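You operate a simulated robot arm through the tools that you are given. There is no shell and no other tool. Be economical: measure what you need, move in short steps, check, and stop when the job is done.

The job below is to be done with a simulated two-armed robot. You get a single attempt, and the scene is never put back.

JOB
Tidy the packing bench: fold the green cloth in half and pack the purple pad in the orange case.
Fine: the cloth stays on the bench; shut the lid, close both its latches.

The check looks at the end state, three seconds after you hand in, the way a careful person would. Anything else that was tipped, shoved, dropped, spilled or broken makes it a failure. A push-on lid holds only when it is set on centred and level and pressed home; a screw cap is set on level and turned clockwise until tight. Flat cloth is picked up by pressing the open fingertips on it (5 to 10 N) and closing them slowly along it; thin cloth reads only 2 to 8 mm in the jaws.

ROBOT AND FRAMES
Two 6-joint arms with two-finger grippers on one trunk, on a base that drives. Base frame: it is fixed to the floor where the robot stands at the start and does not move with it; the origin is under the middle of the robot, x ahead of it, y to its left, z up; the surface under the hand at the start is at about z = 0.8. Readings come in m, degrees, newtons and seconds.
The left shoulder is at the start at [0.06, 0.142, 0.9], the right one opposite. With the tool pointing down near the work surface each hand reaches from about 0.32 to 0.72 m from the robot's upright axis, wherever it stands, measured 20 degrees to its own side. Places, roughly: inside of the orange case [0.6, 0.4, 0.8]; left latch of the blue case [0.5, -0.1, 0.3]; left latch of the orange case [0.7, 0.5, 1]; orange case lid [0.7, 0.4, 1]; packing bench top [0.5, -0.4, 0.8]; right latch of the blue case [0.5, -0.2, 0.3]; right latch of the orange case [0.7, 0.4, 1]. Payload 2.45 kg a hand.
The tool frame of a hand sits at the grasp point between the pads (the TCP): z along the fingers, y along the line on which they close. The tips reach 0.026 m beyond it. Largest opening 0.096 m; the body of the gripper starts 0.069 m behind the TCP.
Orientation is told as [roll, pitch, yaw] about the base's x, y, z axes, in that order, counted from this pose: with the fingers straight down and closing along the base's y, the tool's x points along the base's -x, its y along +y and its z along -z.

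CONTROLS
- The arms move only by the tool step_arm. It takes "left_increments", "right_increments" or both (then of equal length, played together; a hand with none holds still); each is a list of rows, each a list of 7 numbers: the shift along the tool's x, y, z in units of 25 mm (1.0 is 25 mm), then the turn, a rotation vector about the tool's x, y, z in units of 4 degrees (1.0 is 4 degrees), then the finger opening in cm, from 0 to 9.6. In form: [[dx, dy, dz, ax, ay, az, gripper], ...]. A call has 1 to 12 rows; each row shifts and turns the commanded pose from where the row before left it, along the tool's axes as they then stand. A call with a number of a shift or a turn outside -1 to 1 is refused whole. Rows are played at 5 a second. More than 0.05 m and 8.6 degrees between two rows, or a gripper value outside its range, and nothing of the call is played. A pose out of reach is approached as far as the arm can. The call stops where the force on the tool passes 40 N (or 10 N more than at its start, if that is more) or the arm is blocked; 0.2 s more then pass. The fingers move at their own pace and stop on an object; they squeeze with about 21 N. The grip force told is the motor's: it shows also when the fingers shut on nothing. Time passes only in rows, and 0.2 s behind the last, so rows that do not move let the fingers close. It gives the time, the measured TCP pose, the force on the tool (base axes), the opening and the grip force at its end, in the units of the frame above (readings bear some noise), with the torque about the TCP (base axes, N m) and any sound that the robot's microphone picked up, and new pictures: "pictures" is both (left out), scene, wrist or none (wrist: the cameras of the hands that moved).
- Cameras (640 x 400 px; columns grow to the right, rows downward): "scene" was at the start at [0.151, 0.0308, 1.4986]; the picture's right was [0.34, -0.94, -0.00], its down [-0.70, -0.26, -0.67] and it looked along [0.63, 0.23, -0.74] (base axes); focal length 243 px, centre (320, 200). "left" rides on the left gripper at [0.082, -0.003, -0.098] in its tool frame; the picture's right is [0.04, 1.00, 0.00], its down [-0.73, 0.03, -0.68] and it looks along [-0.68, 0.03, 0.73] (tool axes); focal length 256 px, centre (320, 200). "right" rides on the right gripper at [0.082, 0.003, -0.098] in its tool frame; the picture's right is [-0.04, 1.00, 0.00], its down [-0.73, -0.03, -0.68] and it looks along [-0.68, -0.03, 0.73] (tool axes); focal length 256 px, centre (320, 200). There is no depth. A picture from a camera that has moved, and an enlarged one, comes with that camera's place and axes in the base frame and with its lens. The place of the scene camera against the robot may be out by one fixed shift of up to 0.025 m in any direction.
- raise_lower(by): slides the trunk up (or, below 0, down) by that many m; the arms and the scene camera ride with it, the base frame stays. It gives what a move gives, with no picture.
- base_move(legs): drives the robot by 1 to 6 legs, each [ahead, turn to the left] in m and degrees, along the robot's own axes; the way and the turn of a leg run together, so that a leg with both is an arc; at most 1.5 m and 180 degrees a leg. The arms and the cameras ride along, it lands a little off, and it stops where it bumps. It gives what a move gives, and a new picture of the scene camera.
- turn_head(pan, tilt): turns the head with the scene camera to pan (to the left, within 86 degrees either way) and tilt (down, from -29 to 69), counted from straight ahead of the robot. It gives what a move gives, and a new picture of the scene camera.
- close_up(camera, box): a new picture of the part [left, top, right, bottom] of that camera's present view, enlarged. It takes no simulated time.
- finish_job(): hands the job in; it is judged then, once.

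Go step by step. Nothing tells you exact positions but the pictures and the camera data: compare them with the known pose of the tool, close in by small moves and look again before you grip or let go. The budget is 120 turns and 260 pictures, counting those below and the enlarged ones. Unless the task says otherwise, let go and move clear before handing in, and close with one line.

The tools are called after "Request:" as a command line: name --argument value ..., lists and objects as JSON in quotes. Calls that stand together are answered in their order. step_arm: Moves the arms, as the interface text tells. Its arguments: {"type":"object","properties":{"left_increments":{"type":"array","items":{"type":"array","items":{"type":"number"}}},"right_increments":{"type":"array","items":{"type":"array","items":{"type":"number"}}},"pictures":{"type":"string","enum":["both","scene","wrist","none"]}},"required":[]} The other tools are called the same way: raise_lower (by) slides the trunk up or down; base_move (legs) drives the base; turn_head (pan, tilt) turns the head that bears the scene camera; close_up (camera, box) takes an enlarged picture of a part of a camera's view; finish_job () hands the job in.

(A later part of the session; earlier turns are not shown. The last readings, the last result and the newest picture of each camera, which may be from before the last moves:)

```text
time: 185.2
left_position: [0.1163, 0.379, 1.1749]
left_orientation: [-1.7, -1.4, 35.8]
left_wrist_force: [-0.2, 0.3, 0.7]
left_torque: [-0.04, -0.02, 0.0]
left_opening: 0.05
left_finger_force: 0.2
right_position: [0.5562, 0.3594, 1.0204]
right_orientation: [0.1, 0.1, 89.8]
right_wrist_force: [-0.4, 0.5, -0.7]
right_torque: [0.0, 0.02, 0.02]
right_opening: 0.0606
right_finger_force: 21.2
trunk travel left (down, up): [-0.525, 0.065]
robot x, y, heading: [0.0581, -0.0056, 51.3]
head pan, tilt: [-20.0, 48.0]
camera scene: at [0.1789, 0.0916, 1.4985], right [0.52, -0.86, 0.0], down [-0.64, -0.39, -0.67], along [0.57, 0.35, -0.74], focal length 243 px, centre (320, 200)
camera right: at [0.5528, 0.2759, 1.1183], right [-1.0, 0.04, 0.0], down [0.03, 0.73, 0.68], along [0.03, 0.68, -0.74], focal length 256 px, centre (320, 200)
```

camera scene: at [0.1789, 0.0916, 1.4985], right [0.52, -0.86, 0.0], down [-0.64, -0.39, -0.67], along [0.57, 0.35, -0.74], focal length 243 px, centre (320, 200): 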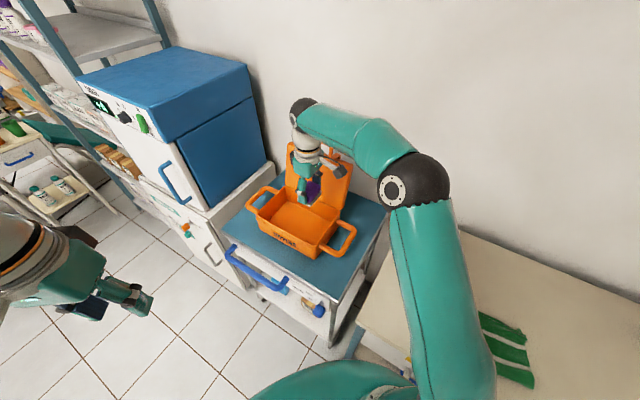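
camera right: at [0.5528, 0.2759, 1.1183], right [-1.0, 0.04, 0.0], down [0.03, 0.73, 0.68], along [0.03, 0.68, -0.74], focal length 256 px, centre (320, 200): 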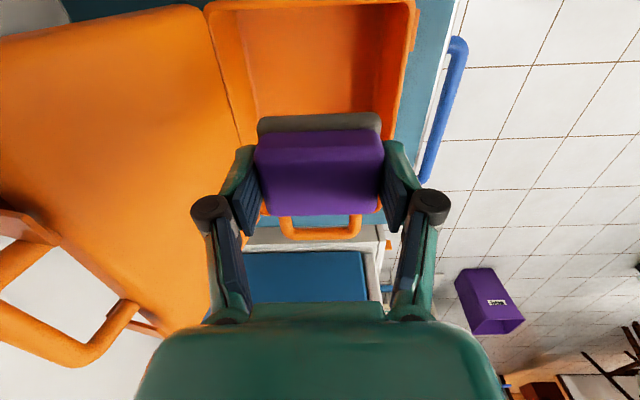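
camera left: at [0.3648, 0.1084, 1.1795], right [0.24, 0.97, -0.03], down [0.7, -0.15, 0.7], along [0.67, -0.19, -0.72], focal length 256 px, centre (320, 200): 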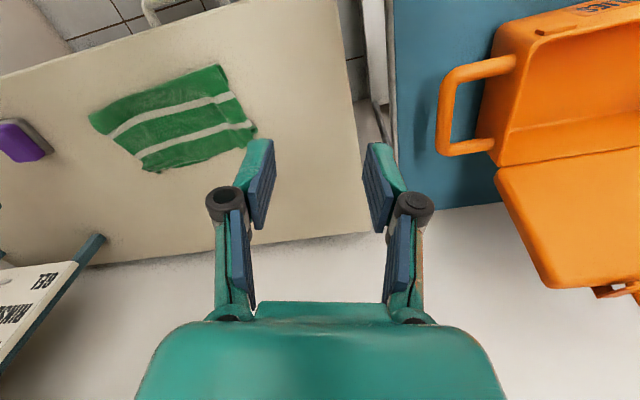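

The pad is above the case, whose inside spans x 0.49–0.64. I'll center at [0.566, 0.40] and lower in.

Request:
step_arm --right_increments '[[-0.82, -0.2, 0, 0, 0, 0, 4], [-0.82, -0.2, 0, 0, 0, 0, 4], [0, 0, 0.9, 0, 0, 0, 4], [0, 0, 0.9, 0, 0, 0, 4], [0, 0, 0.9, 0, 0, 0, 4], [0, 0, 0.9, 0, 0, 0, 4], [0, 0, 0.9, 0, 0, 0, 4], [0, 0, 0.9, 0, 0, 0, 4], [0, 0, 0.9, 0, 0, 0, 4]]' --pictures "wrist"

Request:
close_up --camera "scene" --box '[220, 80, 400, 290]'

```text
time: 187.2
left_position: [0.117, 0.378, 1.1754]
left_orientation: [-1.6, -1.4, 35.9]
left_wrist_force: [0.4, -0.4, 1.3]
left_torque: [-0.02, 0.0, 0.03]
left_opening: 0.0497
left_finger_force: 0.0
right_position: [0.5665, 0.3987, 0.8623]
right_orientation: [0.0, 0.1, 89.8]
right_wrist_force: [-0.3, 0.3, -0.3]
right_torque: [0.02, 0.0, 0.02]
right_opening: 0.0611
right_finger_force: 20.7
trunk travel left (down, up): [-0.525, 0.065]
robot x, y, heading: [0.0567, -0.0016, 51.5]
head pan, tilt: [-20.0, 48.0]
camera right: at [0.5636, 0.3169, 0.9611], right [-1.0, 0.04, 0.0], down [0.03, 0.73, 0.68], along [0.03, 0.68, -0.74], focal length 256 px, centre (320, 200)
```

right: 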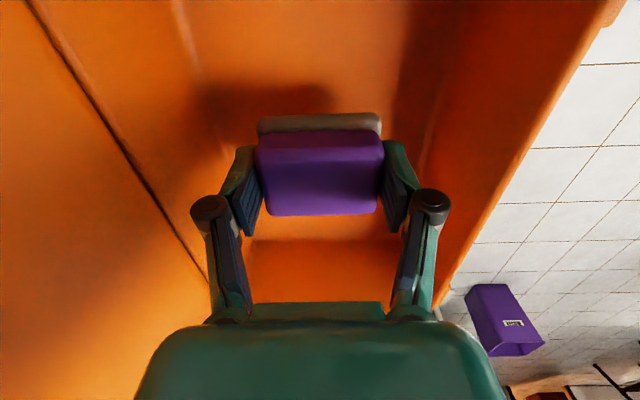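

```text
1.90 times, centred on (310, 185) of scene
camera zoom: at [0.179, 0.091, 1.4986], right [0.52, -0.86, 0.0], down [-0.64, -0.39, -0.67], along [0.57, 0.35, -0.74], focal length 463 px, centre (339, 229)
```

zoom: 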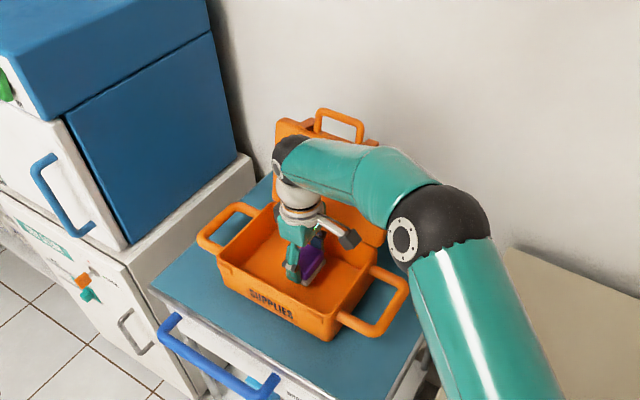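

Request:
step_arm --right_increments '[[0, 0, 0.4, 0, 0, 0, 4], [0, 0, 0.3, 0, 0, 0, 4]]' --pictures "none"

Request:
step_arm --right_increments '[[0, 0, 0.2, 0, 0, 0, 4], [0, 0, 0.2, 0, 0, 0, 4]]' --pictures "none"

Request:
step_arm --right_increments '[[0, 0, 0.2, 0, 0, 0, 4], [0, 0, 0, 0, 0, 0, 4]]' --pictures "wrist"

```text
time: 187.8
left_position: [0.1171, 0.3775, 1.1741]
left_orientation: [-1.6, -1.3, 35.9]
left_wrist_force: [-0.3, -0.1, -0.3]
left_torque: [0.01, 0.03, 0.02]
left_opening: 0.0497
left_finger_force: 0.1
right_position: [0.5678, 0.4004, 0.8469]
right_orientation: [0.1, 0.1, 89.9]
right_wrist_force: [0.6, -0.3, 0.0]
right_torque: [0.02, 0.02, 0.0]
right_opening: 0.0609
right_finger_force: 20.8
trunk travel left (down, up): [-0.525, 0.065]
robot x, y, heading: [0.0582, 0.0007, 51.1]
head pan, tilt: [-20.0, 48.0]
```

```text
time: 188.4
left_position: [0.1174, 0.3776, 1.1755]
left_orientation: [-1.7, -1.5, 36.0]
left_wrist_force: [-0.7, 0.0, -0.3]
left_torque: [0.01, -0.03, 0.0]
left_opening: 0.0498
left_finger_force: 0.1
right_position: [0.5678, 0.4002, 0.835]
right_orientation: [0.0, 0.1, 89.7]
right_wrist_force: [-0.7, 0.4, -0.5]
right_torque: [-0.02, -0.02, 0.02]
right_opening: 0.0611
right_finger_force: 20.7
trunk travel left (down, up): [-0.525, 0.065]
robot x, y, heading: [0.0582, -0.0017, 51.3]
head pan, tilt: [-20.0, 48.0]
```

```text
time: 189.0
left_position: [0.1169, 0.3778, 1.1752]
left_orientation: [-1.7, -1.5, 36.0]
left_wrist_force: [-0.2, 0.7, -0.4]
left_torque: [0.01, 0.01, -0.01]
left_opening: 0.05
left_finger_force: 0.1
right_position: [0.5663, 0.3996, 0.8294]
right_orientation: [0.1, 0.1, 89.7]
right_wrist_force: [-0.1, 0.7, -0.2]
right_torque: [-0.03, -0.04, 0.04]
right_opening: 0.0611
right_finger_force: 21.0
trunk travel left (down, up): [-0.525, 0.065]
robot x, y, heading: [0.0573, -0.0031, 51.2]
head pan, tilt: [-20.0, 48.0]
camera right: at [0.5627, 0.3167, 0.9282], right [-1.0, 0.04, 0.0], down [0.03, 0.73, 0.68], along [0.03, 0.68, -0.74], focal length 256 px, centre (320, 200)
```

right: 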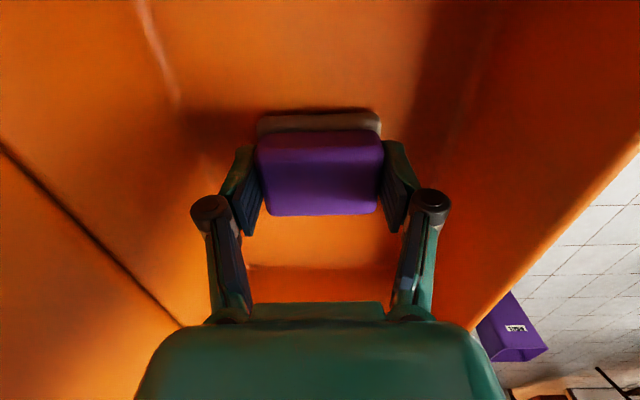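

Request:
step_arm --right_increments '[[0, 0, 0.2, 0, 0, 0, 4], [0, 0, 0, 0, 0, 0, 4]]' --pictures "none"

Request:
step_arm --right_increments '[[0, 0, 0.15, 0, 0, 0, 4], [0, 0, 0, 0, 0, 0, 4]]' --pictures "none"

Request:
step_arm --right_increments '[[0, 0, 0.15, 0, 0, 0, 4], [0, 0, 0, 0, 0, 0, 4]]' --pictures "none"

```text
time: 189.6
left_position: [0.1149, 0.3779, 1.1755]
left_orientation: [-1.5, -1.5, 35.9]
left_wrist_force: [-0.3, 0.2, -0.9]
left_torque: [0.01, 0.03, -0.01]
left_opening: 0.0499
left_finger_force: 0.1
right_position: [0.5661, 0.4001, 0.8285]
right_orientation: [-0.1, -0.1, 89.7]
right_wrist_force: [-0.9, -2.3, 14.0]
right_torque: [-0.14, 0.15, 0.04]
right_opening: 0.0614
right_finger_force: 21.0
trunk travel left (down, up): [-0.525, 0.065]
robot x, y, heading: [0.0557, -0.0031, 51.2]
head pan, tilt: [-20.0, 48.0]
```

```text
time: 190.2
left_position: [0.1156, 0.3757, 1.1761]
left_orientation: [-1.5, -1.6, 35.9]
left_wrist_force: [-0.9, -0.4, -0.7]
left_torque: [-0.03, -0.02, 0.03]
left_opening: 0.05
left_finger_force: 0.1
right_position: [0.5661, 0.4006, 0.8267]
right_orientation: [-0.4, -0.4, 89.8]
right_wrist_force: [-0.2, -1.3, 35.4]
right_torque: [-0.22, 0.35, 0.05]
right_opening: 0.0614
right_finger_force: 21.3
trunk travel left (down, up): [-0.525, 0.065]
robot x, y, heading: [0.0536, -0.004, 51.2]
head pan, tilt: [-20.0, 48.0]
```

```text
time: 190.6
left_position: [0.1161, 0.3769, 1.1747]
left_orientation: [-1.6, -1.5, 35.9]
left_wrist_force: [0.0, 0.6, -0.2]
left_torque: [-0.03, 0.03, 0.01]
left_opening: 0.0499
left_finger_force: 0.0
right_position: [0.5699, 0.4012, 0.8264]
right_orientation: [-0.5, -0.5, 89.8]
right_wrist_force: [-3.2, -5.2, 20.4]
right_torque: [-0.42, 0.56, 0.09]
right_opening: 0.0613
right_finger_force: 21.2
trunk travel left (down, up): [-0.525, 0.065]
robot x, y, heading: [0.0567, -0.0033, 51.1]
head pan, tilt: [-20.0, 48.0]
stopped in row 2 (right hand): the force on the tool passed its limit at 46 N (the readings are from after the stop); the commanded pose is now the measured one
```

The pad rests on the case floor. I'll open, lift out, and then tilt the right hand forward so its fingers can take the lid's handle (bar near [0.705, 0.40, 1.077]).

Request:
step_arm --right_increments '[[0, 0, -0.15, 0, 0, 0, 5], [0, 0, 0, 0, 0, 0, 7], [0, 0, 0, 0, 0, 0, 8.5], [0, 0, -0.6, 0, 0, 0, 8.5], [0, 0, -1, 0, 0, 0, 8.5], [0, 0, -1, 0, 0, 0, 8.5], [0, 0, -1, 0, 0, 0, 8.5], [0, 0, -1, 0, 0, 0, 6], [0, 0, -1, 0, 0, 0, 4], [0, 0, -1, 0, 0, 0, 4], [0, 0.4, -1, 0, 0, 0, 4], [0, 0.8, -1, 0, 0, 0, 4]]' --pictures "none"

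Request:
close_up --camera "scene" --box '[220, 100, 400, 290]'

Request:
step_arm --right_increments '[[0, 0, 0, 1, 0, 0, 4], [0, 0, 0, 1, 0, 0, 4], [0, 0, 0, 1, 0, 0, 4], [0, 0, 0, 1, 0, 0, 4], [0, 0, 0, 1, 0, 0, 4], [0, 0, 0, 1, 0, 0, 4], [0, 0, 0, 1, 0, 0, 4], [0, 0, 0, 1, 0, 0, 4], [0, 0, 0, 1, 0, 0, 4], [0, 0, 0, 1, 0, 0, 4], [0, 0, 0, 1, 0, 0, 4], [0, 0, 0, 1, 0, 0, 4]]' --pictures "both"

```text
time: 193.2
left_position: [0.1162, 0.3773, 1.1754]
left_orientation: [-1.6, -1.4, 36.0]
left_wrist_force: [-0.6, 0.5, -0.6]
left_torque: [0.0, 0.01, -0.02]
left_opening: 0.05
left_finger_force: 0.0
right_position: [0.5369, 0.4009, 1.0441]
right_orientation: [-0.3, -0.4, 89.7]
right_wrist_force: [-0.5, 0.1, 0.4]
right_torque: [0.01, -0.01, -0.02]
right_opening: 0.04
right_finger_force: 0.1
trunk travel left (down, up): [-0.525, 0.065]
robot x, y, heading: [0.0567, -0.0061, 51.3]
head pan, tilt: [-20.0, 48.0]
```

```text
2.11 times, centred on (310, 195) of scene
camera zoom: at [0.1781, 0.0906, 1.4986], right [0.52, -0.86, 0.0], down [-0.64, -0.39, -0.67], along [0.57, 0.35, -0.74], focal length 511 px, centre (341, 210)
```

zoom: 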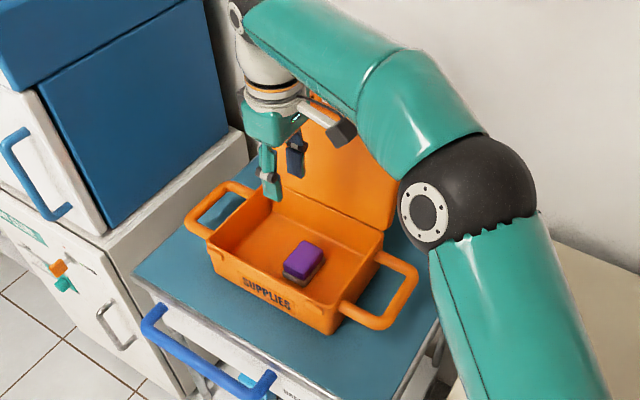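

```text
time: 195.8
left_position: [0.1171, 0.3766, 1.1754]
left_orientation: [-1.6, -1.5, 36.0]
left_wrist_force: [-0.2, -1.0, 0.3]
left_torque: [-0.02, -0.04, -0.02]
left_opening: 0.0501
left_finger_force: 0.1
right_position: [0.537, 0.4003, 1.0431]
right_orientation: [-48.3, -0.4, 89.7]
right_wrist_force: [0.2, -0.9, 0.4]
right_torque: [-0.03, -0.07, 0.03]
right_opening: 0.0399
right_finger_force: 0.0
trunk travel left (down, up): [-0.525, 0.065]
robot x, y, heading: [0.0584, -0.002, 51.0]
head pan, tilt: [-20.0, 48.0]
camera scene: at [0.1787, 0.0908, 1.4986], right [0.52, -0.86, 0.0], down [-0.64, -0.39, -0.67], along [0.57, 0.35, -0.74], focal length 243 px, centre (320, 200)
camera right: at [0.4611, 0.3177, 1.1047], right [-0.66, 0.05, -0.75], down [-0.48, 0.73, 0.48], along [0.57, 0.68, -0.46], focal length 256 px, centre (320, 200)
```

scene: 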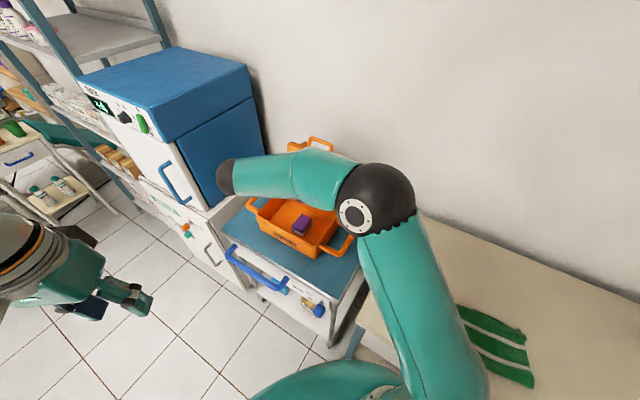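
right: 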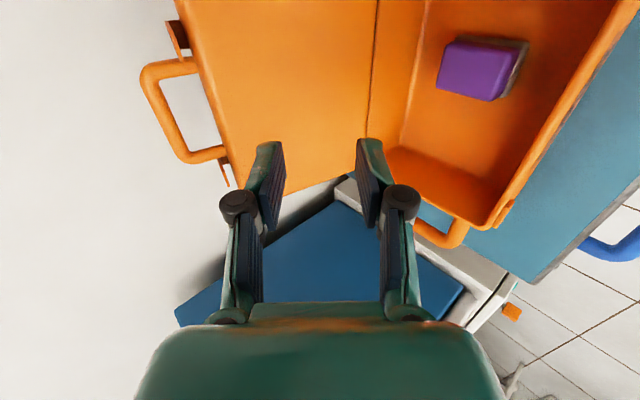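

The pad lies in the case. The handle loop is in view on top of the lid; I'll tilt a bit more and approach it so one finger goes over the bar and one through the loop.

Request:
step_arm --right_increments '[[0, 0, 0, 1, 0, 0, 4], [0, 0, 0, 1, 0, 0, 4], [0, 0, 0, 1, 0, 0, 4], [0, 0, 0, 1, 0, 0, 4], [-0.08, -0.8, 0.76, 0, 0, 0, 4], [-0.08, -0.8, 0.76, 0, 0, 0, 4], [-0.08, -0.8, 0.76, 0, 0, 0, 4], [-0.08, -0.8, 0.5, 0, 0, 0, 4], [-0.08, -0.8, 0.3, 0, 0, 0, 4]]' --pictures "both"

Request:
close_up --camera "scene" --box '[240, 100, 380, 200]'

```text
time: 197.8
left_position: [0.1174, 0.3784, 1.1757]
left_orientation: [-1.6, -1.4, 35.8]
left_wrist_force: [0.4, 0.4, 0.3]
left_torque: [0.04, 0.01, 0.02]
left_opening: 0.05
left_finger_force: 0.0
right_position: [0.6502, 0.4084, 1.0988]
right_orientation: [-64.3, -0.4, 89.7]
right_wrist_force: [0.3, 0.5, 0.9]
right_torque: [-0.03, -0.01, -0.02]
right_opening: 0.0404
right_finger_force: 0.0
trunk travel left (down, up): [-0.525, 0.065]
robot x, y, heading: [0.0565, -0.0059, 51.1]
head pan, tilt: [-20.0, 48.0]
camera scene: at [0.1789, 0.0906, 1.4986], right [0.52, -0.86, 0.0], down [-0.64, -0.39, -0.67], along [0.57, 0.35, -0.74], focal length 243 px, centre (320, 200)
camera right: at [0.5591, 0.3257, 1.1392], right [-0.43, 0.05, -0.9], down [-0.6, 0.73, 0.33], along [0.68, 0.68, -0.29], focal length 256 px, centre (320, 200)
```

scene: 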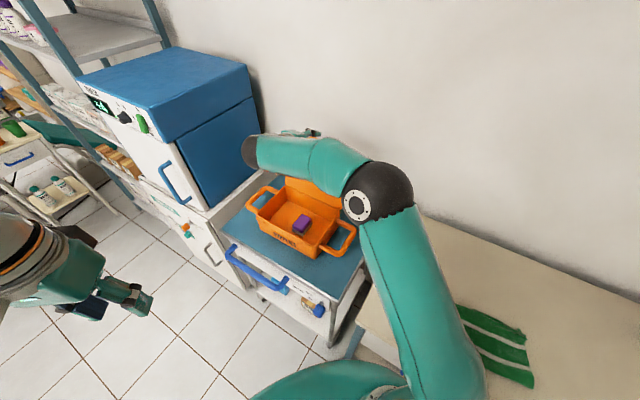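
right: 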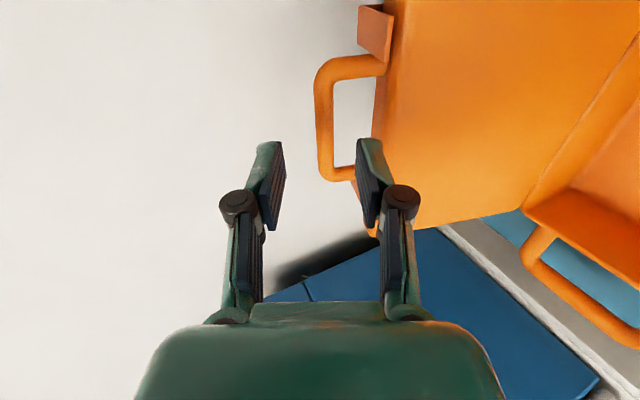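

```text
4.00 times, centred on (310, 150) of scene
camera zoom: at [0.1789, 0.0906, 1.4986], right [0.52, -0.86, 0.0], down [-0.64, -0.39, -0.67], along [0.57, 0.35, -0.74], focal length 972 px, centre (360, 400)
```

zoom: 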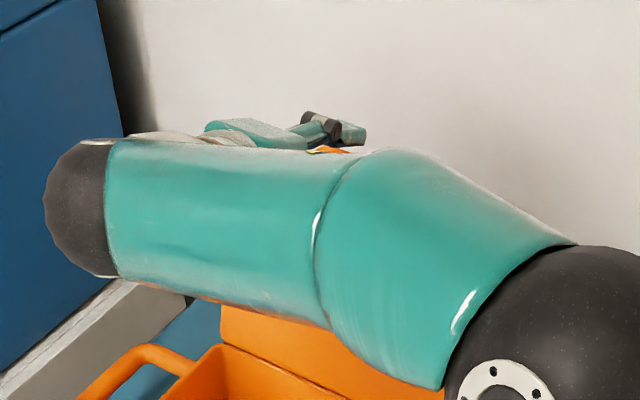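

From two wrist views, the handle bar is at [0.700, 0.404, 1.072], straight along my fingers. I'll advance and close on it.

Request:
step_arm --right_increments '[[0.06, 0.03, 0.5, 0, 0, 0, 4], [0.06, 0.03, 0.5, 0, 0, 0, 4], [0.05, 0.03, 0.5, 0, 0, 0, 4], [0, 0, 0.5, 0, 0, 0, 4], [0, 0, 0.15, 0, 0, 0, 4], [0, 0, 0, 0, 0, 0, 2.5], [0, 0, 0, 0, 0, 0, 1], [0, 0, 0, 0, 0, 0, 0], [0, 0, 0, 0, 0, 0, 0]]' --pictures "wrist"

```text
time: 199.8
left_position: [0.1176, 0.3775, 1.1748]
left_orientation: [-1.6, -1.3, 36.0]
left_wrist_force: [-1.2, -0.6, 1.6]
left_torque: [-0.01, -0.04, -0.01]
left_opening: 0.05
left_finger_force: 0.0
right_position: [0.698, 0.4073, 1.0731]
right_orientation: [-64.2, -0.3, 89.8]
right_wrist_force: [-2.6, 1.3, 1.2]
right_torque: [0.5, 0.08, 0.02]
right_opening: 0.0121
right_finger_force: 21.2
trunk travel left (down, up): [-0.525, 0.065]
robot x, y, heading: [0.0564, 0.001, 50.8]
head pan, tilt: [-20.0, 48.0]
camera right: at [0.6077, 0.3236, 1.1123], right [-0.44, 0.05, -0.9], down [-0.59, 0.73, 0.33], along [0.68, 0.68, -0.29], focal length 256 px, centre (320, 200)
```

right: 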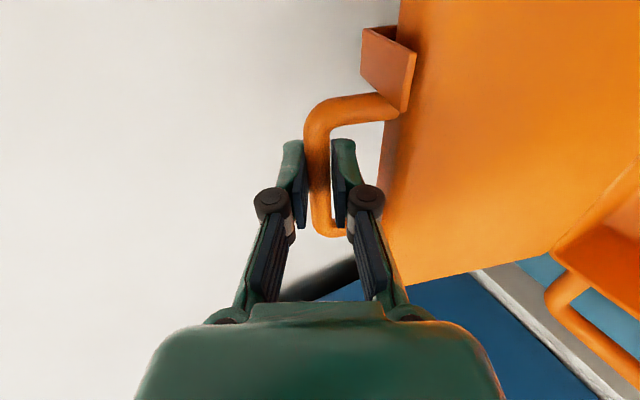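

The bar is gripped (12 mm). I'll pull the lid along its arc around the hinge, first to about 45° past vertical.

Request:
step_arm --right_increments '[[0, 0.161, -0.679, 0, 0, 0, 0], [0, 0.219, -0.662, 0, 0, 0, 0], [0, 0.276, -0.641, 0, 0, 0, 0], [0, 0.331, -0.614, 0, 0, 0, 0], [0, 0.383, -0.583, 0, 0, 0, 0], [0, 0.432, -0.547, 0, 0, 0, 0], [0, 0.479, -0.508, 0, 0, 0, 0], [0, 0.521, -0.464, 0, 0, 0, 0], [0, 0.56, -0.417, 0, 0, 0, 0], [0, 0.593, -0.366, 0, 0, 0, 0], [0, 0.623, -0.313, 0, 0, 0, 0], [0, 0.648, -0.258, 0, 0, 0, 0]]' --pictures "both"

```text
time: 202.4
left_position: [0.1157, 0.3779, 1.1753]
left_orientation: [-1.5, -1.5, 35.9]
left_wrist_force: [0.1, 0.3, 0.0]
left_torque: [0.01, 0.02, 0.01]
left_opening: 0.0499
left_finger_force: 0.0
right_position: [0.504, 0.4068, 1.0226]
right_orientation: [-64.4, -0.3, 89.8]
right_wrist_force: [-4.8, 2.9, 3.5]
right_torque: [0.13, 0.0, 0.16]
right_opening: 0.012
right_finger_force: 21.4
trunk travel left (down, up): [-0.525, 0.065]
robot x, y, heading: [0.0565, -0.0012, 51.3]
head pan, tilt: [-20.0, 48.0]
camera scene: at [0.1776, 0.0908, 1.4987], right [0.52, -0.86, 0.0], down [-0.64, -0.39, -0.67], along [0.57, 0.35, -0.74], focal length 243 px, centre (320, 200)
camera right: at [0.4133, 0.3238, 1.0615], right [-0.43, 0.05, -0.9], down [-0.6, 0.73, 0.33], along [0.68, 0.68, -0.29], focal length 256 px, centre (320, 200)
```

scene: 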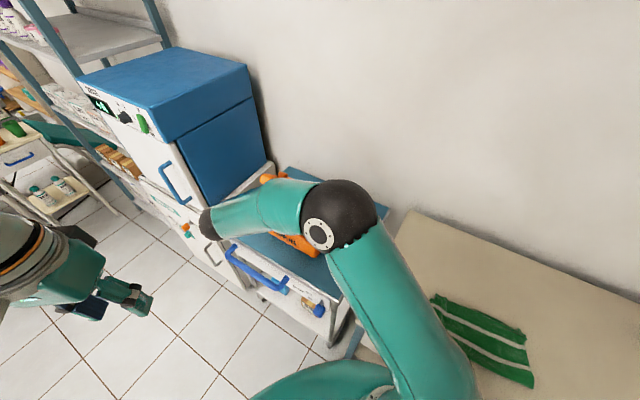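
right: 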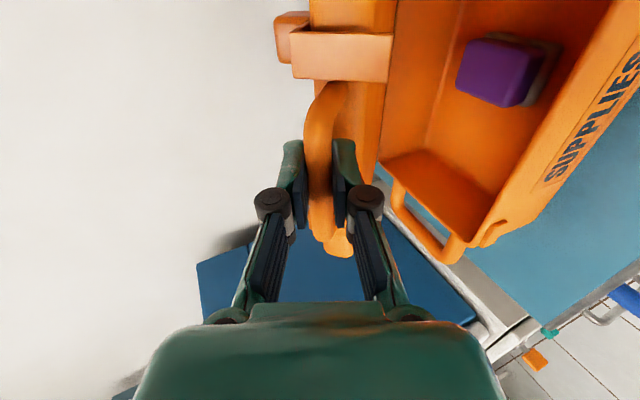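

The lid follows nicely. Continuing to about 75°.

Request:
step_arm --right_increments '[[0, 0.668, -0.2, 0, 0, 0, 0], [0, 0.683, -0.142, 0, 0, 0, 0], [0, 0.693, -0.081, 0, 0, 0, 0], [0, 0.697, -0.021, 0, 0, 0, 0], [0, 0.697, 0.04, 0, 0, 0, 0], [0, 0.691, 0.1, 0, 0, 0, 0]]' --pictures "both"

```text
time: 203.8
left_position: [0.1169, 0.3789, 1.1764]
left_orientation: [-1.6, -1.5, 35.8]
left_wrist_force: [0.2, 0.5, 1.4]
left_torque: [-0.01, 0.0, 0.0]
left_opening: 0.0501
left_finger_force: 0.0
right_position: [0.4535, 0.4085, 0.9304]
right_orientation: [-64.2, -0.5, 89.7]
right_wrist_force: [-4.9, -0.9, -0.8]
right_torque: [-0.58, -0.01, -0.39]
right_opening: 0.0119
right_finger_force: 21.6
trunk travel left (down, up): [-0.525, 0.065]
robot x, y, heading: [0.0585, 0.0021, 51.1]
head pan, tilt: [-20.0, 48.0]
camera scene: at [0.1781, 0.0906, 1.4988], right [0.52, -0.86, 0.0], down [-0.64, -0.39, -0.67], along [0.57, 0.35, -0.74], focal length 243 px, centre (320, 200)
camera right: at [0.3631, 0.3247, 0.9703], right [-0.43, 0.05, -0.9], down [-0.59, 0.74, 0.33], along [0.68, 0.68, -0.29], focal length 256 px, centre (320, 200)
```

scene: 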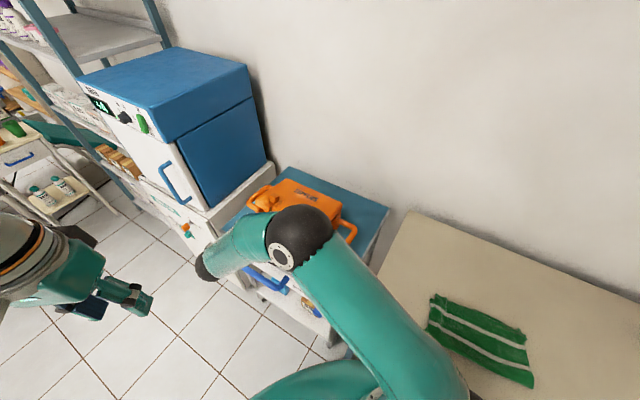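
right: 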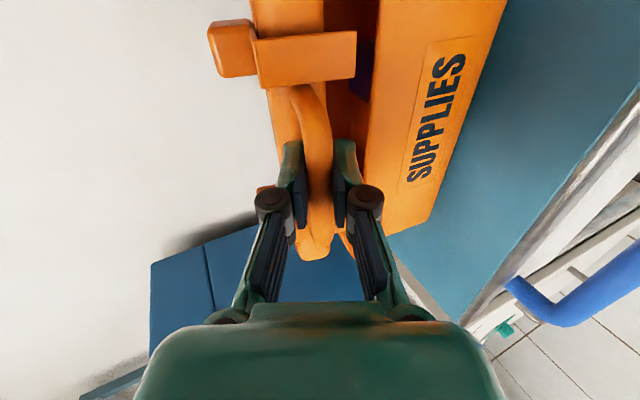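

Request:
step_arm --right_increments '[[0, 0.678, 0.161, 0, 0, 0, 0], [0, 0.662, 0.219, 0, 0, 0, 0], [0, 0.4, 0.17, 0, 0, 0, 0], [0, 0.24, 0.1, 0, 0, 0, 0]]' --pictures "wrist"

Request:
close_up --camera "scene" --box '[220, 150, 380, 270]'

```text
time: 204.8
left_position: [0.1161, 0.3769, 1.1763]
left_orientation: [-1.7, -1.6, 35.9]
left_wrist_force: [-0.5, -1.1, 0.3]
left_torque: [0.01, -0.04, 0.02]
left_opening: 0.0499
left_finger_force: 0.2
right_position: [0.4546, 0.4083, 0.888]
right_orientation: [-64.2, -1.3, 88.7]
right_wrist_force: [-3.3, 1.6, 8.5]
right_torque: [-0.65, -0.01, -0.1]
right_opening: 0.012
right_finger_force: 21.0
trunk travel left (down, up): [-0.525, 0.065]
robot x, y, heading: [0.0564, -0.0039, 51.1]
head pan, tilt: [-20.0, 48.0]
camera right: at [0.3625, 0.3259, 0.9256], right [-0.43, 0.07, -0.9], down [-0.58, 0.74, 0.34], along [0.69, 0.67, -0.28], focal length 256 px, centre (320, 200)
```

right: 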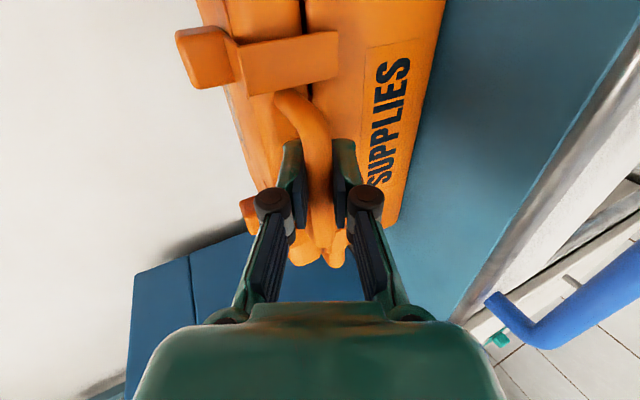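

```text
3.33 times, centred on (300, 210) of scene
camera zoom: at [0.1777, 0.0903, 1.4994], right [0.52, -0.86, 0.0], down [-0.64, -0.39, -0.67], along [0.57, 0.35, -0.74], focal length 810 px, centre (387, 167)
```

zoom: 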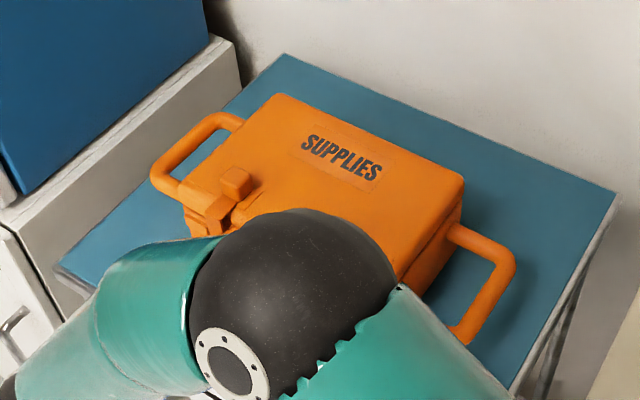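

The lid is down. I'll release the handle, withdraw, and look at the latches.

Request:
step_arm --right_increments '[[0, 0, 0, 0, 0, 0, 2], [0, 0, 0, 0, 0, 0, 4], [0, 0, -0.8, 0, 0, 0, 4], [0, 0, -1, 0, 0, 0, 4], [0, -0.5, -1, 0, 0, 0, 4], [0, -1, -0.5, 0, 0, 0, 4], [0, -1, -0.3, 0, 0, 0, 2], [0.6, -1, 0, 0, 0, 0, 0], [0.6, -1, 0, 0, 0, 0, 0]]' --pictures "wrist"

Request:
close_up --camera "scene" --box '[230, 150, 370, 270]'

Request:
close_up --camera "right" --box '[200, 0, 600, 240]'

```text
time: 206.1
left_position: [0.117, 0.3768, 1.1756]
left_orientation: [-1.6, -1.5, 35.9]
left_wrist_force: [-0.5, -0.5, 0.5]
left_torque: [0.03, 0.01, 0.0]
left_opening: 0.05
left_finger_force: 0.0
right_position: [0.4501, 0.3772, 0.8989]
right_orientation: [-62.6, 2.7, 81.7]
right_wrist_force: [0.2, 0.2, -0.2]
right_torque: [-0.02, -0.01, -0.01]
right_opening: 0.04
right_finger_force: 0.1
trunk travel left (down, up): [-0.525, 0.065]
robot x, y, heading: [0.0532, 0.0007, 51.2]
head pan, tilt: [-20.0, 48.0]
stopped in row 6 (right hand): the arm was blocked; the commanded pose is now the measured one
camera right: at [0.3512, 0.3094, 0.9446], right [-0.46, 0.07, -0.89], down [-0.47, 0.83, 0.3], along [0.75, 0.56, -0.35], focal length 256 px, centre (320, 200)
```

right: 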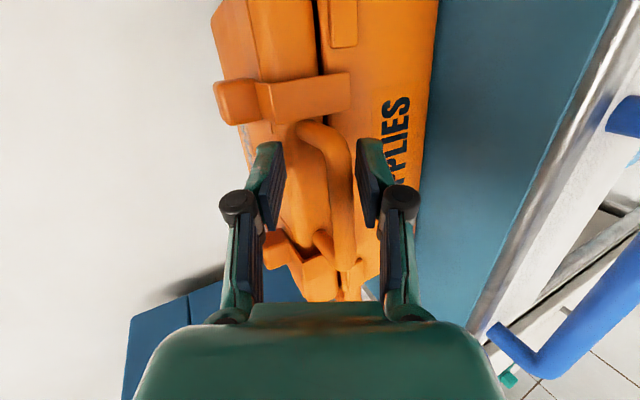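

```text
3.33 times, centred on (300, 210) of scene
camera zoom: at [0.1788, 0.0907, 1.4988], right [0.52, -0.86, 0.0], down [-0.64, -0.39, -0.67], along [0.57, 0.35, -0.74], focal length 810 px, centre (387, 167)
```

zoom: 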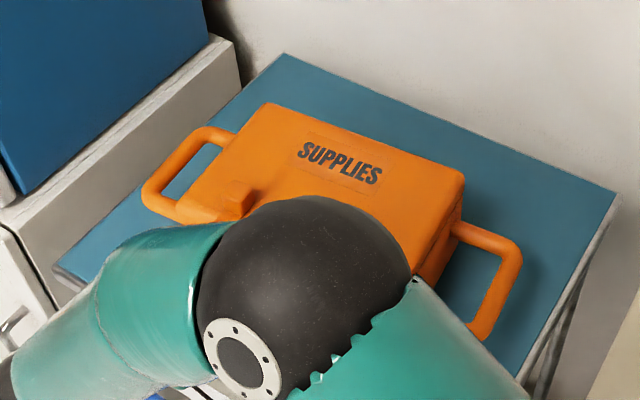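

```text
1.60 times, centred on (400, 120) of right
camera zoom: at [0.3512, 0.3094, 0.9446], right [-0.46, 0.07, -0.89], down [-0.47, 0.83, 0.3], along [0.75, 0.56, -0.35], focal length 410 px, centre (192, 328)
```

zoom: 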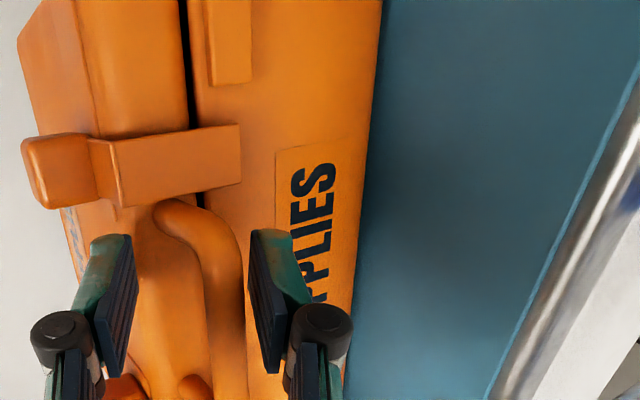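

The right arm got blocked while withdrawing, probably against my own left arm. I'll move the left arm away first, then back the right hand out.

Request:
step_arm --left_increments '[[0, 1, -0.3, 0, 0, 0, 5], [0, 1, -0.3, 0, 0, 0, 5], [0, 1, -0.3, 0, 0, 0, 5], [0.3, 1, -0.3, 0, 0, 0, 5], [0.3, 1, 0, 0, 0, 0, 5], [0.3, 1, 0, 0, 0, 0, 5], [0.3, 1, 0, 0, 0, 0, 5]]' --pictures "none"

Request:
step_arm --right_increments '[[0, 0, -0.3, 0, 0, 0, 4.5], [0, 0, -0.5, 0, 0, 0, 4.5], [0, 0, -0.6, 0, 0, 0, 4.5], [0, 0, -0.6, 0, 0, 0, 4.5]]' --pictures "both"

```text
time: 207.7
left_position: [-0.0115, 0.5022, 1.2026]
left_orientation: [-1.6, -1.4, 35.9]
left_wrist_force: [0.3, 0.3, 0.1]
left_torque: [-0.01, -0.02, -0.01]
left_opening: 0.0502
left_finger_force: 0.1
right_position: [0.4502, 0.3781, 0.8988]
right_orientation: [-62.6, 2.6, 81.7]
right_wrist_force: [1.1, 0.2, 0.3]
right_torque: [-0.02, -0.02, -0.01]
right_opening: 0.0401
right_finger_force: 0.1
trunk travel left (down, up): [-0.525, 0.065]
robot x, y, heading: [0.0592, -0.0, 51.0]
head pan, tilt: [-20.0, 48.0]
```

```text
time: 208.9
left_position: [-0.0109, 0.5013, 1.203]
left_orientation: [-1.5, -1.4, 36.0]
left_wrist_force: [-0.5, -0.2, 0.2]
left_torque: [0.03, 0.01, -0.01]
left_opening: 0.05
left_finger_force: 0.1
right_position: [0.4449, 0.3629, 0.9067]
right_orientation: [-61.6, 4.4, 76.2]
right_wrist_force: [-0.1, 0.4, 0.3]
right_torque: [-0.04, -0.01, 0.03]
right_opening: 0.0449
right_finger_force: 0.0
trunk travel left (down, up): [-0.525, 0.065]
robot x, y, heading: [0.0539, -0.0018, 51.3]
head pan, tilt: [-20.0, 48.0]
stopped in row 4 (right hand): the arm was blocked; the commanded pose is now the measured one
camera scene: at [0.1792, 0.0908, 1.4993], right [0.52, -0.86, 0.0], down [-0.64, -0.39, -0.67], along [0.57, 0.35, -0.74], focal length 243 px, centre (320, 200)
camera right: at [0.3415, 0.3065, 0.9572], right [-0.47, 0.09, -0.88], down [-0.39, 0.88, 0.29], along [0.79, 0.48, -0.38], focal length 256 px, centre (320, 200)
```

scene: 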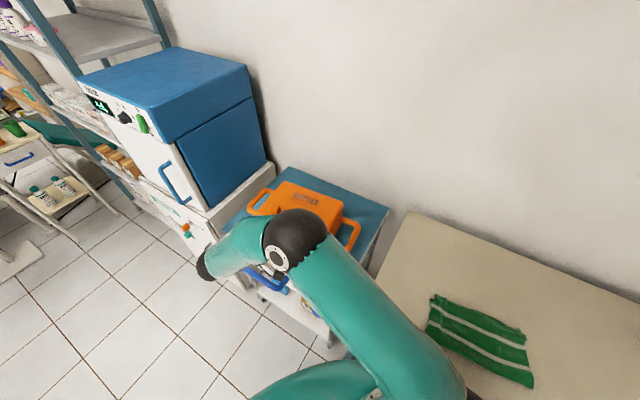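
right: 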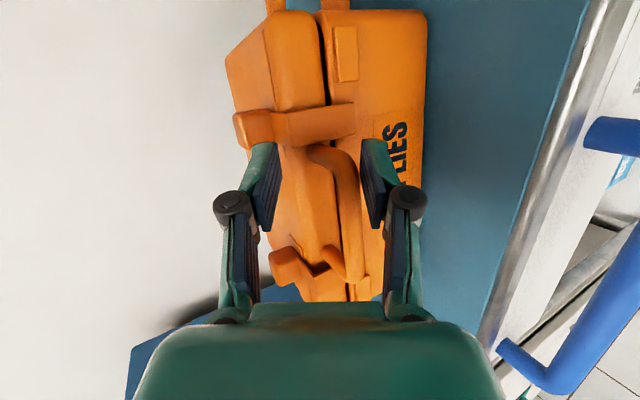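

The right arm is at a joint limit, so I'll back the base off by 8 cm to slide the fingers off the handle.

Request:
base_move --legs '[[-0.08, 0]]'

Request:
step_arm --right_increments '[[0, -0.6, -0.2, -1, 0, 0, 4], [0, -0.8, 0, -1, 0, 0, 2], [0, -0.8, 0, -1, 0, 0, 0], [0, -0.8, 0, -1, 0, 0, 0], [0, -0.5, 0, -1, 0, 0, 0], [0, 0, -0.5, -1, 0, 0, 0], [0, 0, -0.5, -1, 0, 0, 0], [0, 0, -0.5, -1, 0, 0, 0], [0, 0, -0.5, -1, 0, 0, 0]]' --pictures "both"

Request:
close_up --camera "scene" --box '[230, 130, 390, 270]'

```text
time: 210.0
left_position: [-0.0643, 0.4359, 1.2039]
left_orientation: [-1.4, -1.6, 36.0]
left_wrist_force: [-0.2, 0.0, 0.2]
left_torque: [0.03, -0.03, -0.01]
left_opening: 0.05
left_finger_force: 0.0
right_position: [0.3925, 0.2996, 0.9098]
right_orientation: [-61.7, 4.4, 76.4]
right_wrist_force: [0.3, -0.4, 0.0]
right_torque: [0.02, -0.02, 0.01]
right_opening: 0.0448
right_finger_force: 0.1
trunk travel left (down, up): [-0.525, 0.065]
robot x, y, heading: [0.0112, -0.067, 51.4]
head pan, tilt: [-20.0, 48.0]
camera scene: at [0.1263, 0.0259, 1.499], right [0.52, -0.85, 0.0], down [-0.63, -0.39, -0.67], along [0.57, 0.35, -0.74], focal length 243 px, centre (320, 200)
```

scene: 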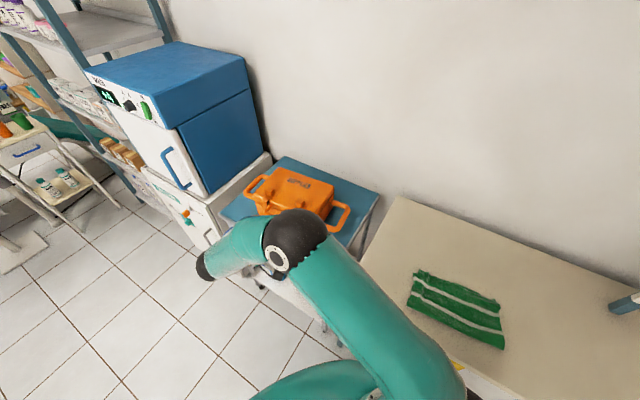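

```text
time: 212.0
left_position: [-0.0627, 0.4375, 1.2033]
left_orientation: [-1.5, -1.4, 36.0]
left_wrist_force: [0.0, -0.1, 1.1]
left_torque: [0.0, 0.01, 0.0]
left_opening: 0.05
left_finger_force: 0.0
right_position: [0.4119, 0.3042, 1.0191]
right_orientation: [-25.5, 4.3, 76.4]
right_wrist_force: [-0.4, -0.2, -0.1]
right_torque: [0.0, 0.01, 0.03]
right_opening: 0.0
right_finger_force: 21.2
trunk travel left (down, up): [-0.525, 0.065]
robot x, y, heading: [0.0044, -0.0661, 51.4]
head pan, tilt: [-20.0, 48.0]
camera scene: at [0.1278, 0.0274, 1.4986], right [0.52, -0.85, 0.0], down [-0.64, -0.39, -0.67], along [0.57, 0.35, -0.74], focal length 243 px, centre (320, 200)
camera right: at [0.3502, 0.2406, 1.1141], right [-0.87, 0.22, -0.43], down [-0.08, 0.82, 0.57], along [0.48, 0.53, -0.7], focal length 256 px, centre (320, 200)
```

scene: 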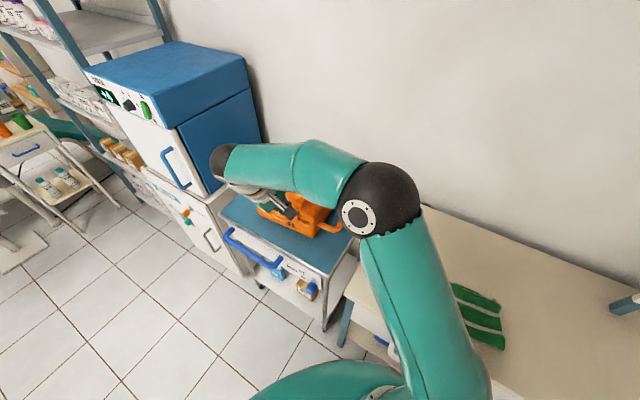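
right: 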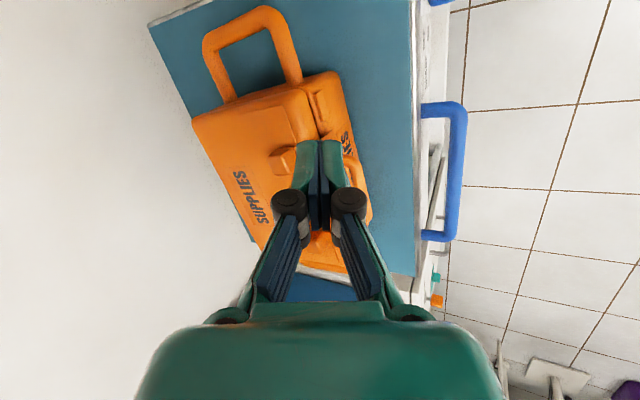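

```text
2.86 times, centred on (310, 200) of scene
camera zoom: at [0.1278, 0.0274, 1.4986], right [0.52, -0.85, 0.0], down [-0.64, -0.39, -0.67], along [0.57, 0.35, -0.74], focal length 694 px, centre (349, 200)
```

zoom: 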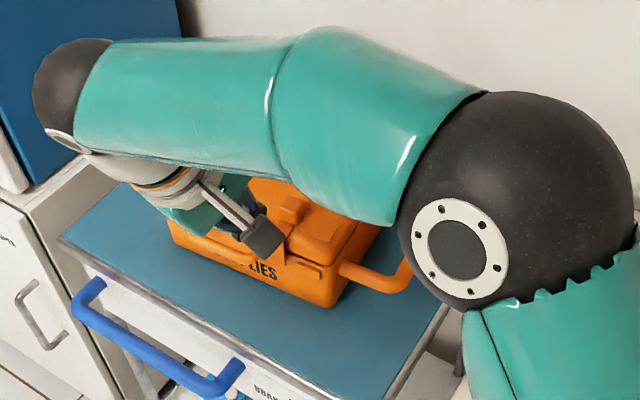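

Free. A close look at the latches from here, before going on.

Request:
close_up --camera "right" --box '[180, 60, 400, 260]'

Request:
step_arm --right_increments '[[0, 0, -0.8, -1, 0, 0, 0], [0, 0, -0.8, -1, 0, 0, 0], [0, 0, -0.8, -1, 0, 0, 0], [0.8, 0, -0.8, -1, 0, 0, 0], [0.8, 0, -0.4, -1, 0, 0, 0], [0.8, 0, 0, -1, 0, 0, 0], [0.8, 0, 0, 0, 0, 0, 0], [0.8, 0, 0, 0, 0, 0, 0]]' --pictures "none"

Request:
close_up --camera "scene" --box '[230, 140, 370, 260]'

```text
2.00 times, centred on (290, 160) of right
camera zoom: at [0.3502, 0.2406, 1.1141], right [-0.87, 0.22, -0.43], down [-0.08, 0.82, 0.57], along [0.48, 0.53, -0.7], focal length 512 px, centre (380, 280)
```

zoom: 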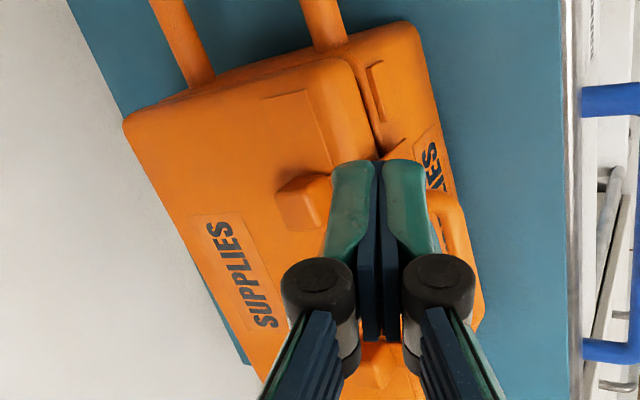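

```text
time: 213.8
left_position: [-0.0631, 0.4374, 1.202]
left_orientation: [-1.5, -1.5, 36.1]
left_wrist_force: [-0.6, 0.1, 0.2]
left_torque: [0.0, 0.02, -0.01]
left_opening: 0.05
left_finger_force: 0.1
right_position: [0.3622, 0.2207, 1.1132]
right_orientation: [-1.7, 4.2, 76.4]
right_wrist_force: [0.2, 0.6, -0.3]
right_torque: [0.05, 0.01, -0.01]
right_opening: 0.0004
right_finger_force: 20.7
trunk travel left (down, up): [-0.525, 0.065]
robot x, y, heading: [0.0096, -0.068, 51.2]
head pan, tilt: [-20.0, 48.0]
```

```text
3.33 times, centred on (300, 200) of scene
camera zoom: at [0.1276, 0.0266, 1.4987], right [0.52, -0.85, 0.0], down [-0.64, -0.39, -0.67], along [0.57, 0.35, -0.74], focal length 810 px, centre (387, 200)
```

zoom: 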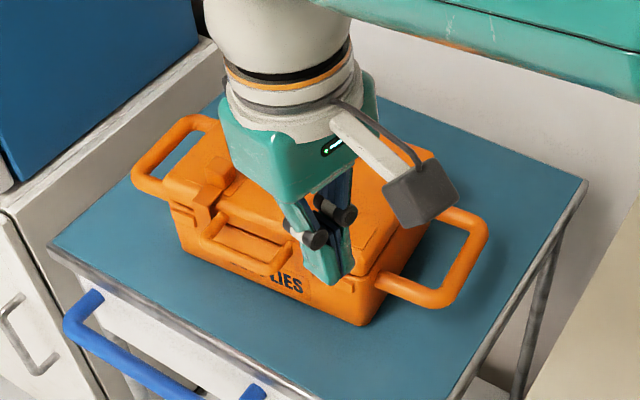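

Request:
close_up --camera "scene" --box '[246, 176, 306, 224]'

Request:
step_arm --right_increments '[[1, 0, 0, 0, 0, 0, 0], [1, 0, 0, 0, 0, 0, 0], [1, 0, 0, 0, 0, 0, 0], [1, 0, 0, 0, 0, 0, 0], [1, 0, 0, 0, 0, 0, 0]]' --pictures "none"

Request:
close_up --camera "scene" --box '[246, 160, 346, 240]'

```text
8.33 times, centred on (276, 200) of scene
camera zoom: at [0.1276, 0.0266, 1.4987], right [0.52, -0.85, 0.0], down [-0.64, -0.39, -0.67], along [0.57, 0.35, -0.74], focal length 2024 px, centre (687, 200)
```

zoom: 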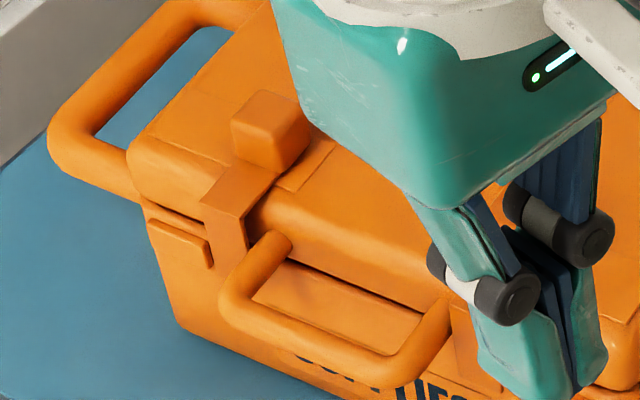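

```text
time: 215.0
left_position: [-0.064, 0.4374, 1.2036]
left_orientation: [-1.4, -1.4, 36.0]
left_wrist_force: [-0.6, 0.3, 0.8]
left_torque: [0.0, 0.02, 0.03]
left_opening: 0.0501
left_finger_force: 0.0
right_position: [0.3332, 0.0967, 1.1239]
right_orientation: [-1.6, 4.1, 76.4]
right_wrist_force: [-0.5, -0.8, 0.3]
right_torque: [0.03, 0.0, 0.0]
right_opening: 0.0002
right_finger_force: 20.7
trunk travel left (down, up): [-0.525, 0.065]
robot x, y, heading: [0.0075, -0.0639, 51.4]
head pan, tilt: [-20.0, 48.0]
```

```text
5.00 times, centred on (296, 200) of scene
camera zoom: at [0.1274, 0.0262, 1.4987], right [0.52, -0.85, 0.0], down [-0.64, -0.39, -0.67], along [0.57, 0.35, -0.74], focal length 1215 px, centre (440, 200)
```

zoom: 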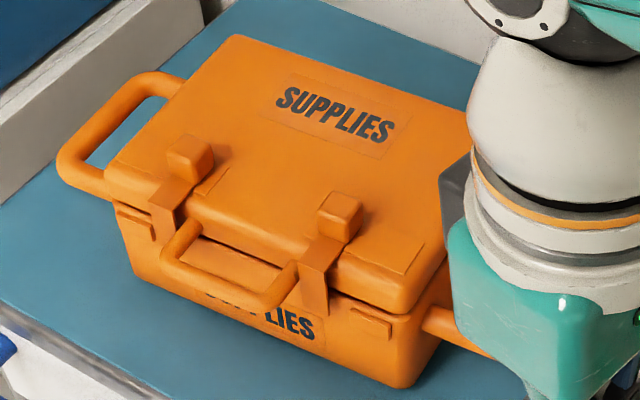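

Now the mechanism is clear: each latch has a knob on the lid with a strap over the front edge, and the catches on the box lie outboard, so each latch should slide outward. I'll drive 6 cm nearer and hover over the knobs for a measured view.

Request:
base_move --legs '[[0.06, 0]]'

Request:
step_arm --right_increments '[[-0.986, -0.4, 0.2, 0, 0, 0, 0], [-0.986, -0.4, 0.2, 0, 0, 0, 0], [-0.986, -0.4, 0.2, 0, 0, 0, 0], [-0.986, -0.4, 0.2, 0, 0, 0, 0], [-0.986, -0.4, 0.2, 0, 0, 0, 0], [-0.986, -0.4, 0.3, 0, 0, 0, 0], [-0.986, -0.4, 0.3, 0, 0, 0, 0], [-0.986, -0.4, 0.3, 0, 0, 0, 0], [-0.986, -0.4, 0.3, 0, 0, 0, 0], [-0.986, -0.4, 0.3, 0, 0, 0, 0]]' --pictures "wrist"

Request:
close_up --camera "right" --box '[160, 40, 440, 240]'

```text
time: 216.0
left_position: [-0.023, 0.4871, 1.2008]
left_orientation: [-1.6, -1.3, 36.0]
left_wrist_force: [0.7, 0.6, 0.3]
left_torque: [-0.08, 0.06, 0.0]
left_opening: 0.05
left_finger_force: 0.1
right_position: [0.3723, 0.1472, 1.1215]
right_orientation: [-1.6, 4.4, 76.3]
right_wrist_force: [1.0, 0.8, 0.1]
right_torque: [-0.03, -0.01, -0.05]
right_opening: 0.0
right_finger_force: 21.1
trunk travel left (down, up): [-0.525, 0.065]
robot x, y, heading: [0.0458, -0.0195, 51.1]
head pan, tilt: [-20.0, 48.0]
camera scene: at [0.1676, 0.0773, 1.4983], right [0.52, -0.85, 0.0], down [-0.64, -0.39, -0.67], along [0.57, 0.35, -0.74], focal length 243 px, centre (320, 200)
```

scene: 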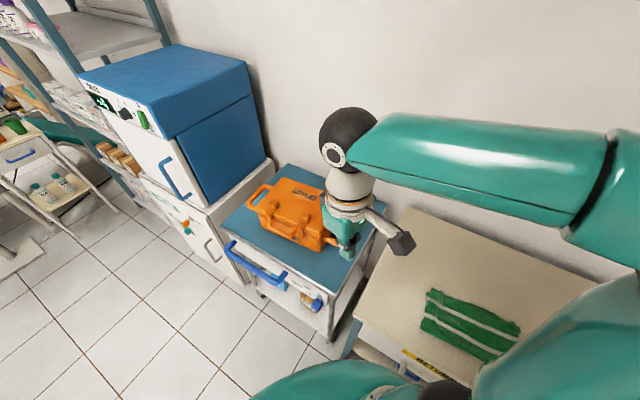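

```text
time: 218.2
left_position: [-0.0249, 0.486, 1.2016]
left_orientation: [-1.6, -1.4, 35.9]
left_wrist_force: [0.4, 0.2, -0.1]
left_torque: [-0.04, -0.02, -0.02]
left_opening: 0.0498
left_finger_force: 0.1
right_position: [0.5286, 0.3569, 1.0459]
right_orientation: [-1.6, 4.4, 76.5]
right_wrist_force: [-0.3, -0.4, -0.5]
right_torque: [0.01, 0.0, 0.0]
right_opening: 0.0
right_finger_force: 20.3
trunk travel left (down, up): [-0.525, 0.065]
robot x, y, heading: [0.0433, -0.0186, 51.4]
head pan, tilt: [-20.0, 48.0]
camera right: at [0.5057, 0.2848, 1.15], right [-0.96, 0.27, -0.03], down [0.19, 0.76, 0.62], along [0.19, 0.59, -0.78], focal length 256 px, centre (320, 200)
```

right: 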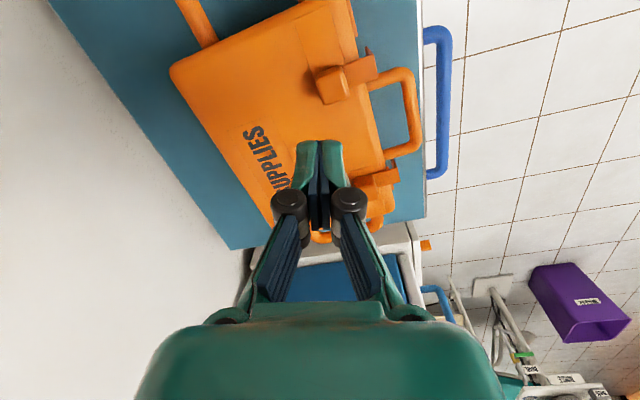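

```text
2.00 times, centred on (300, 140) of right
camera zoom: at [0.5057, 0.2848, 1.15], right [-0.96, 0.27, -0.03], down [0.19, 0.76, 0.62], along [0.19, 0.59, -0.78], focal length 512 px, centre (360, 320)
```

zoom: 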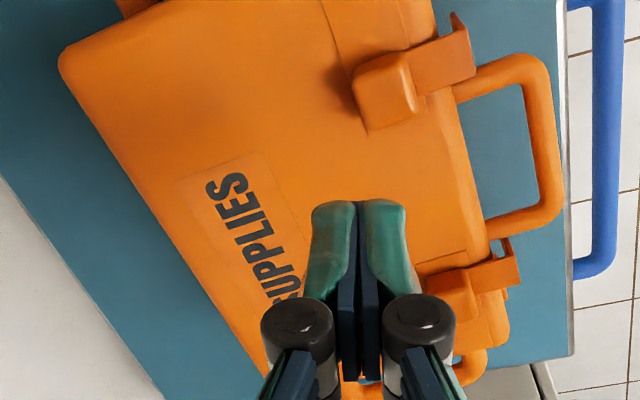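

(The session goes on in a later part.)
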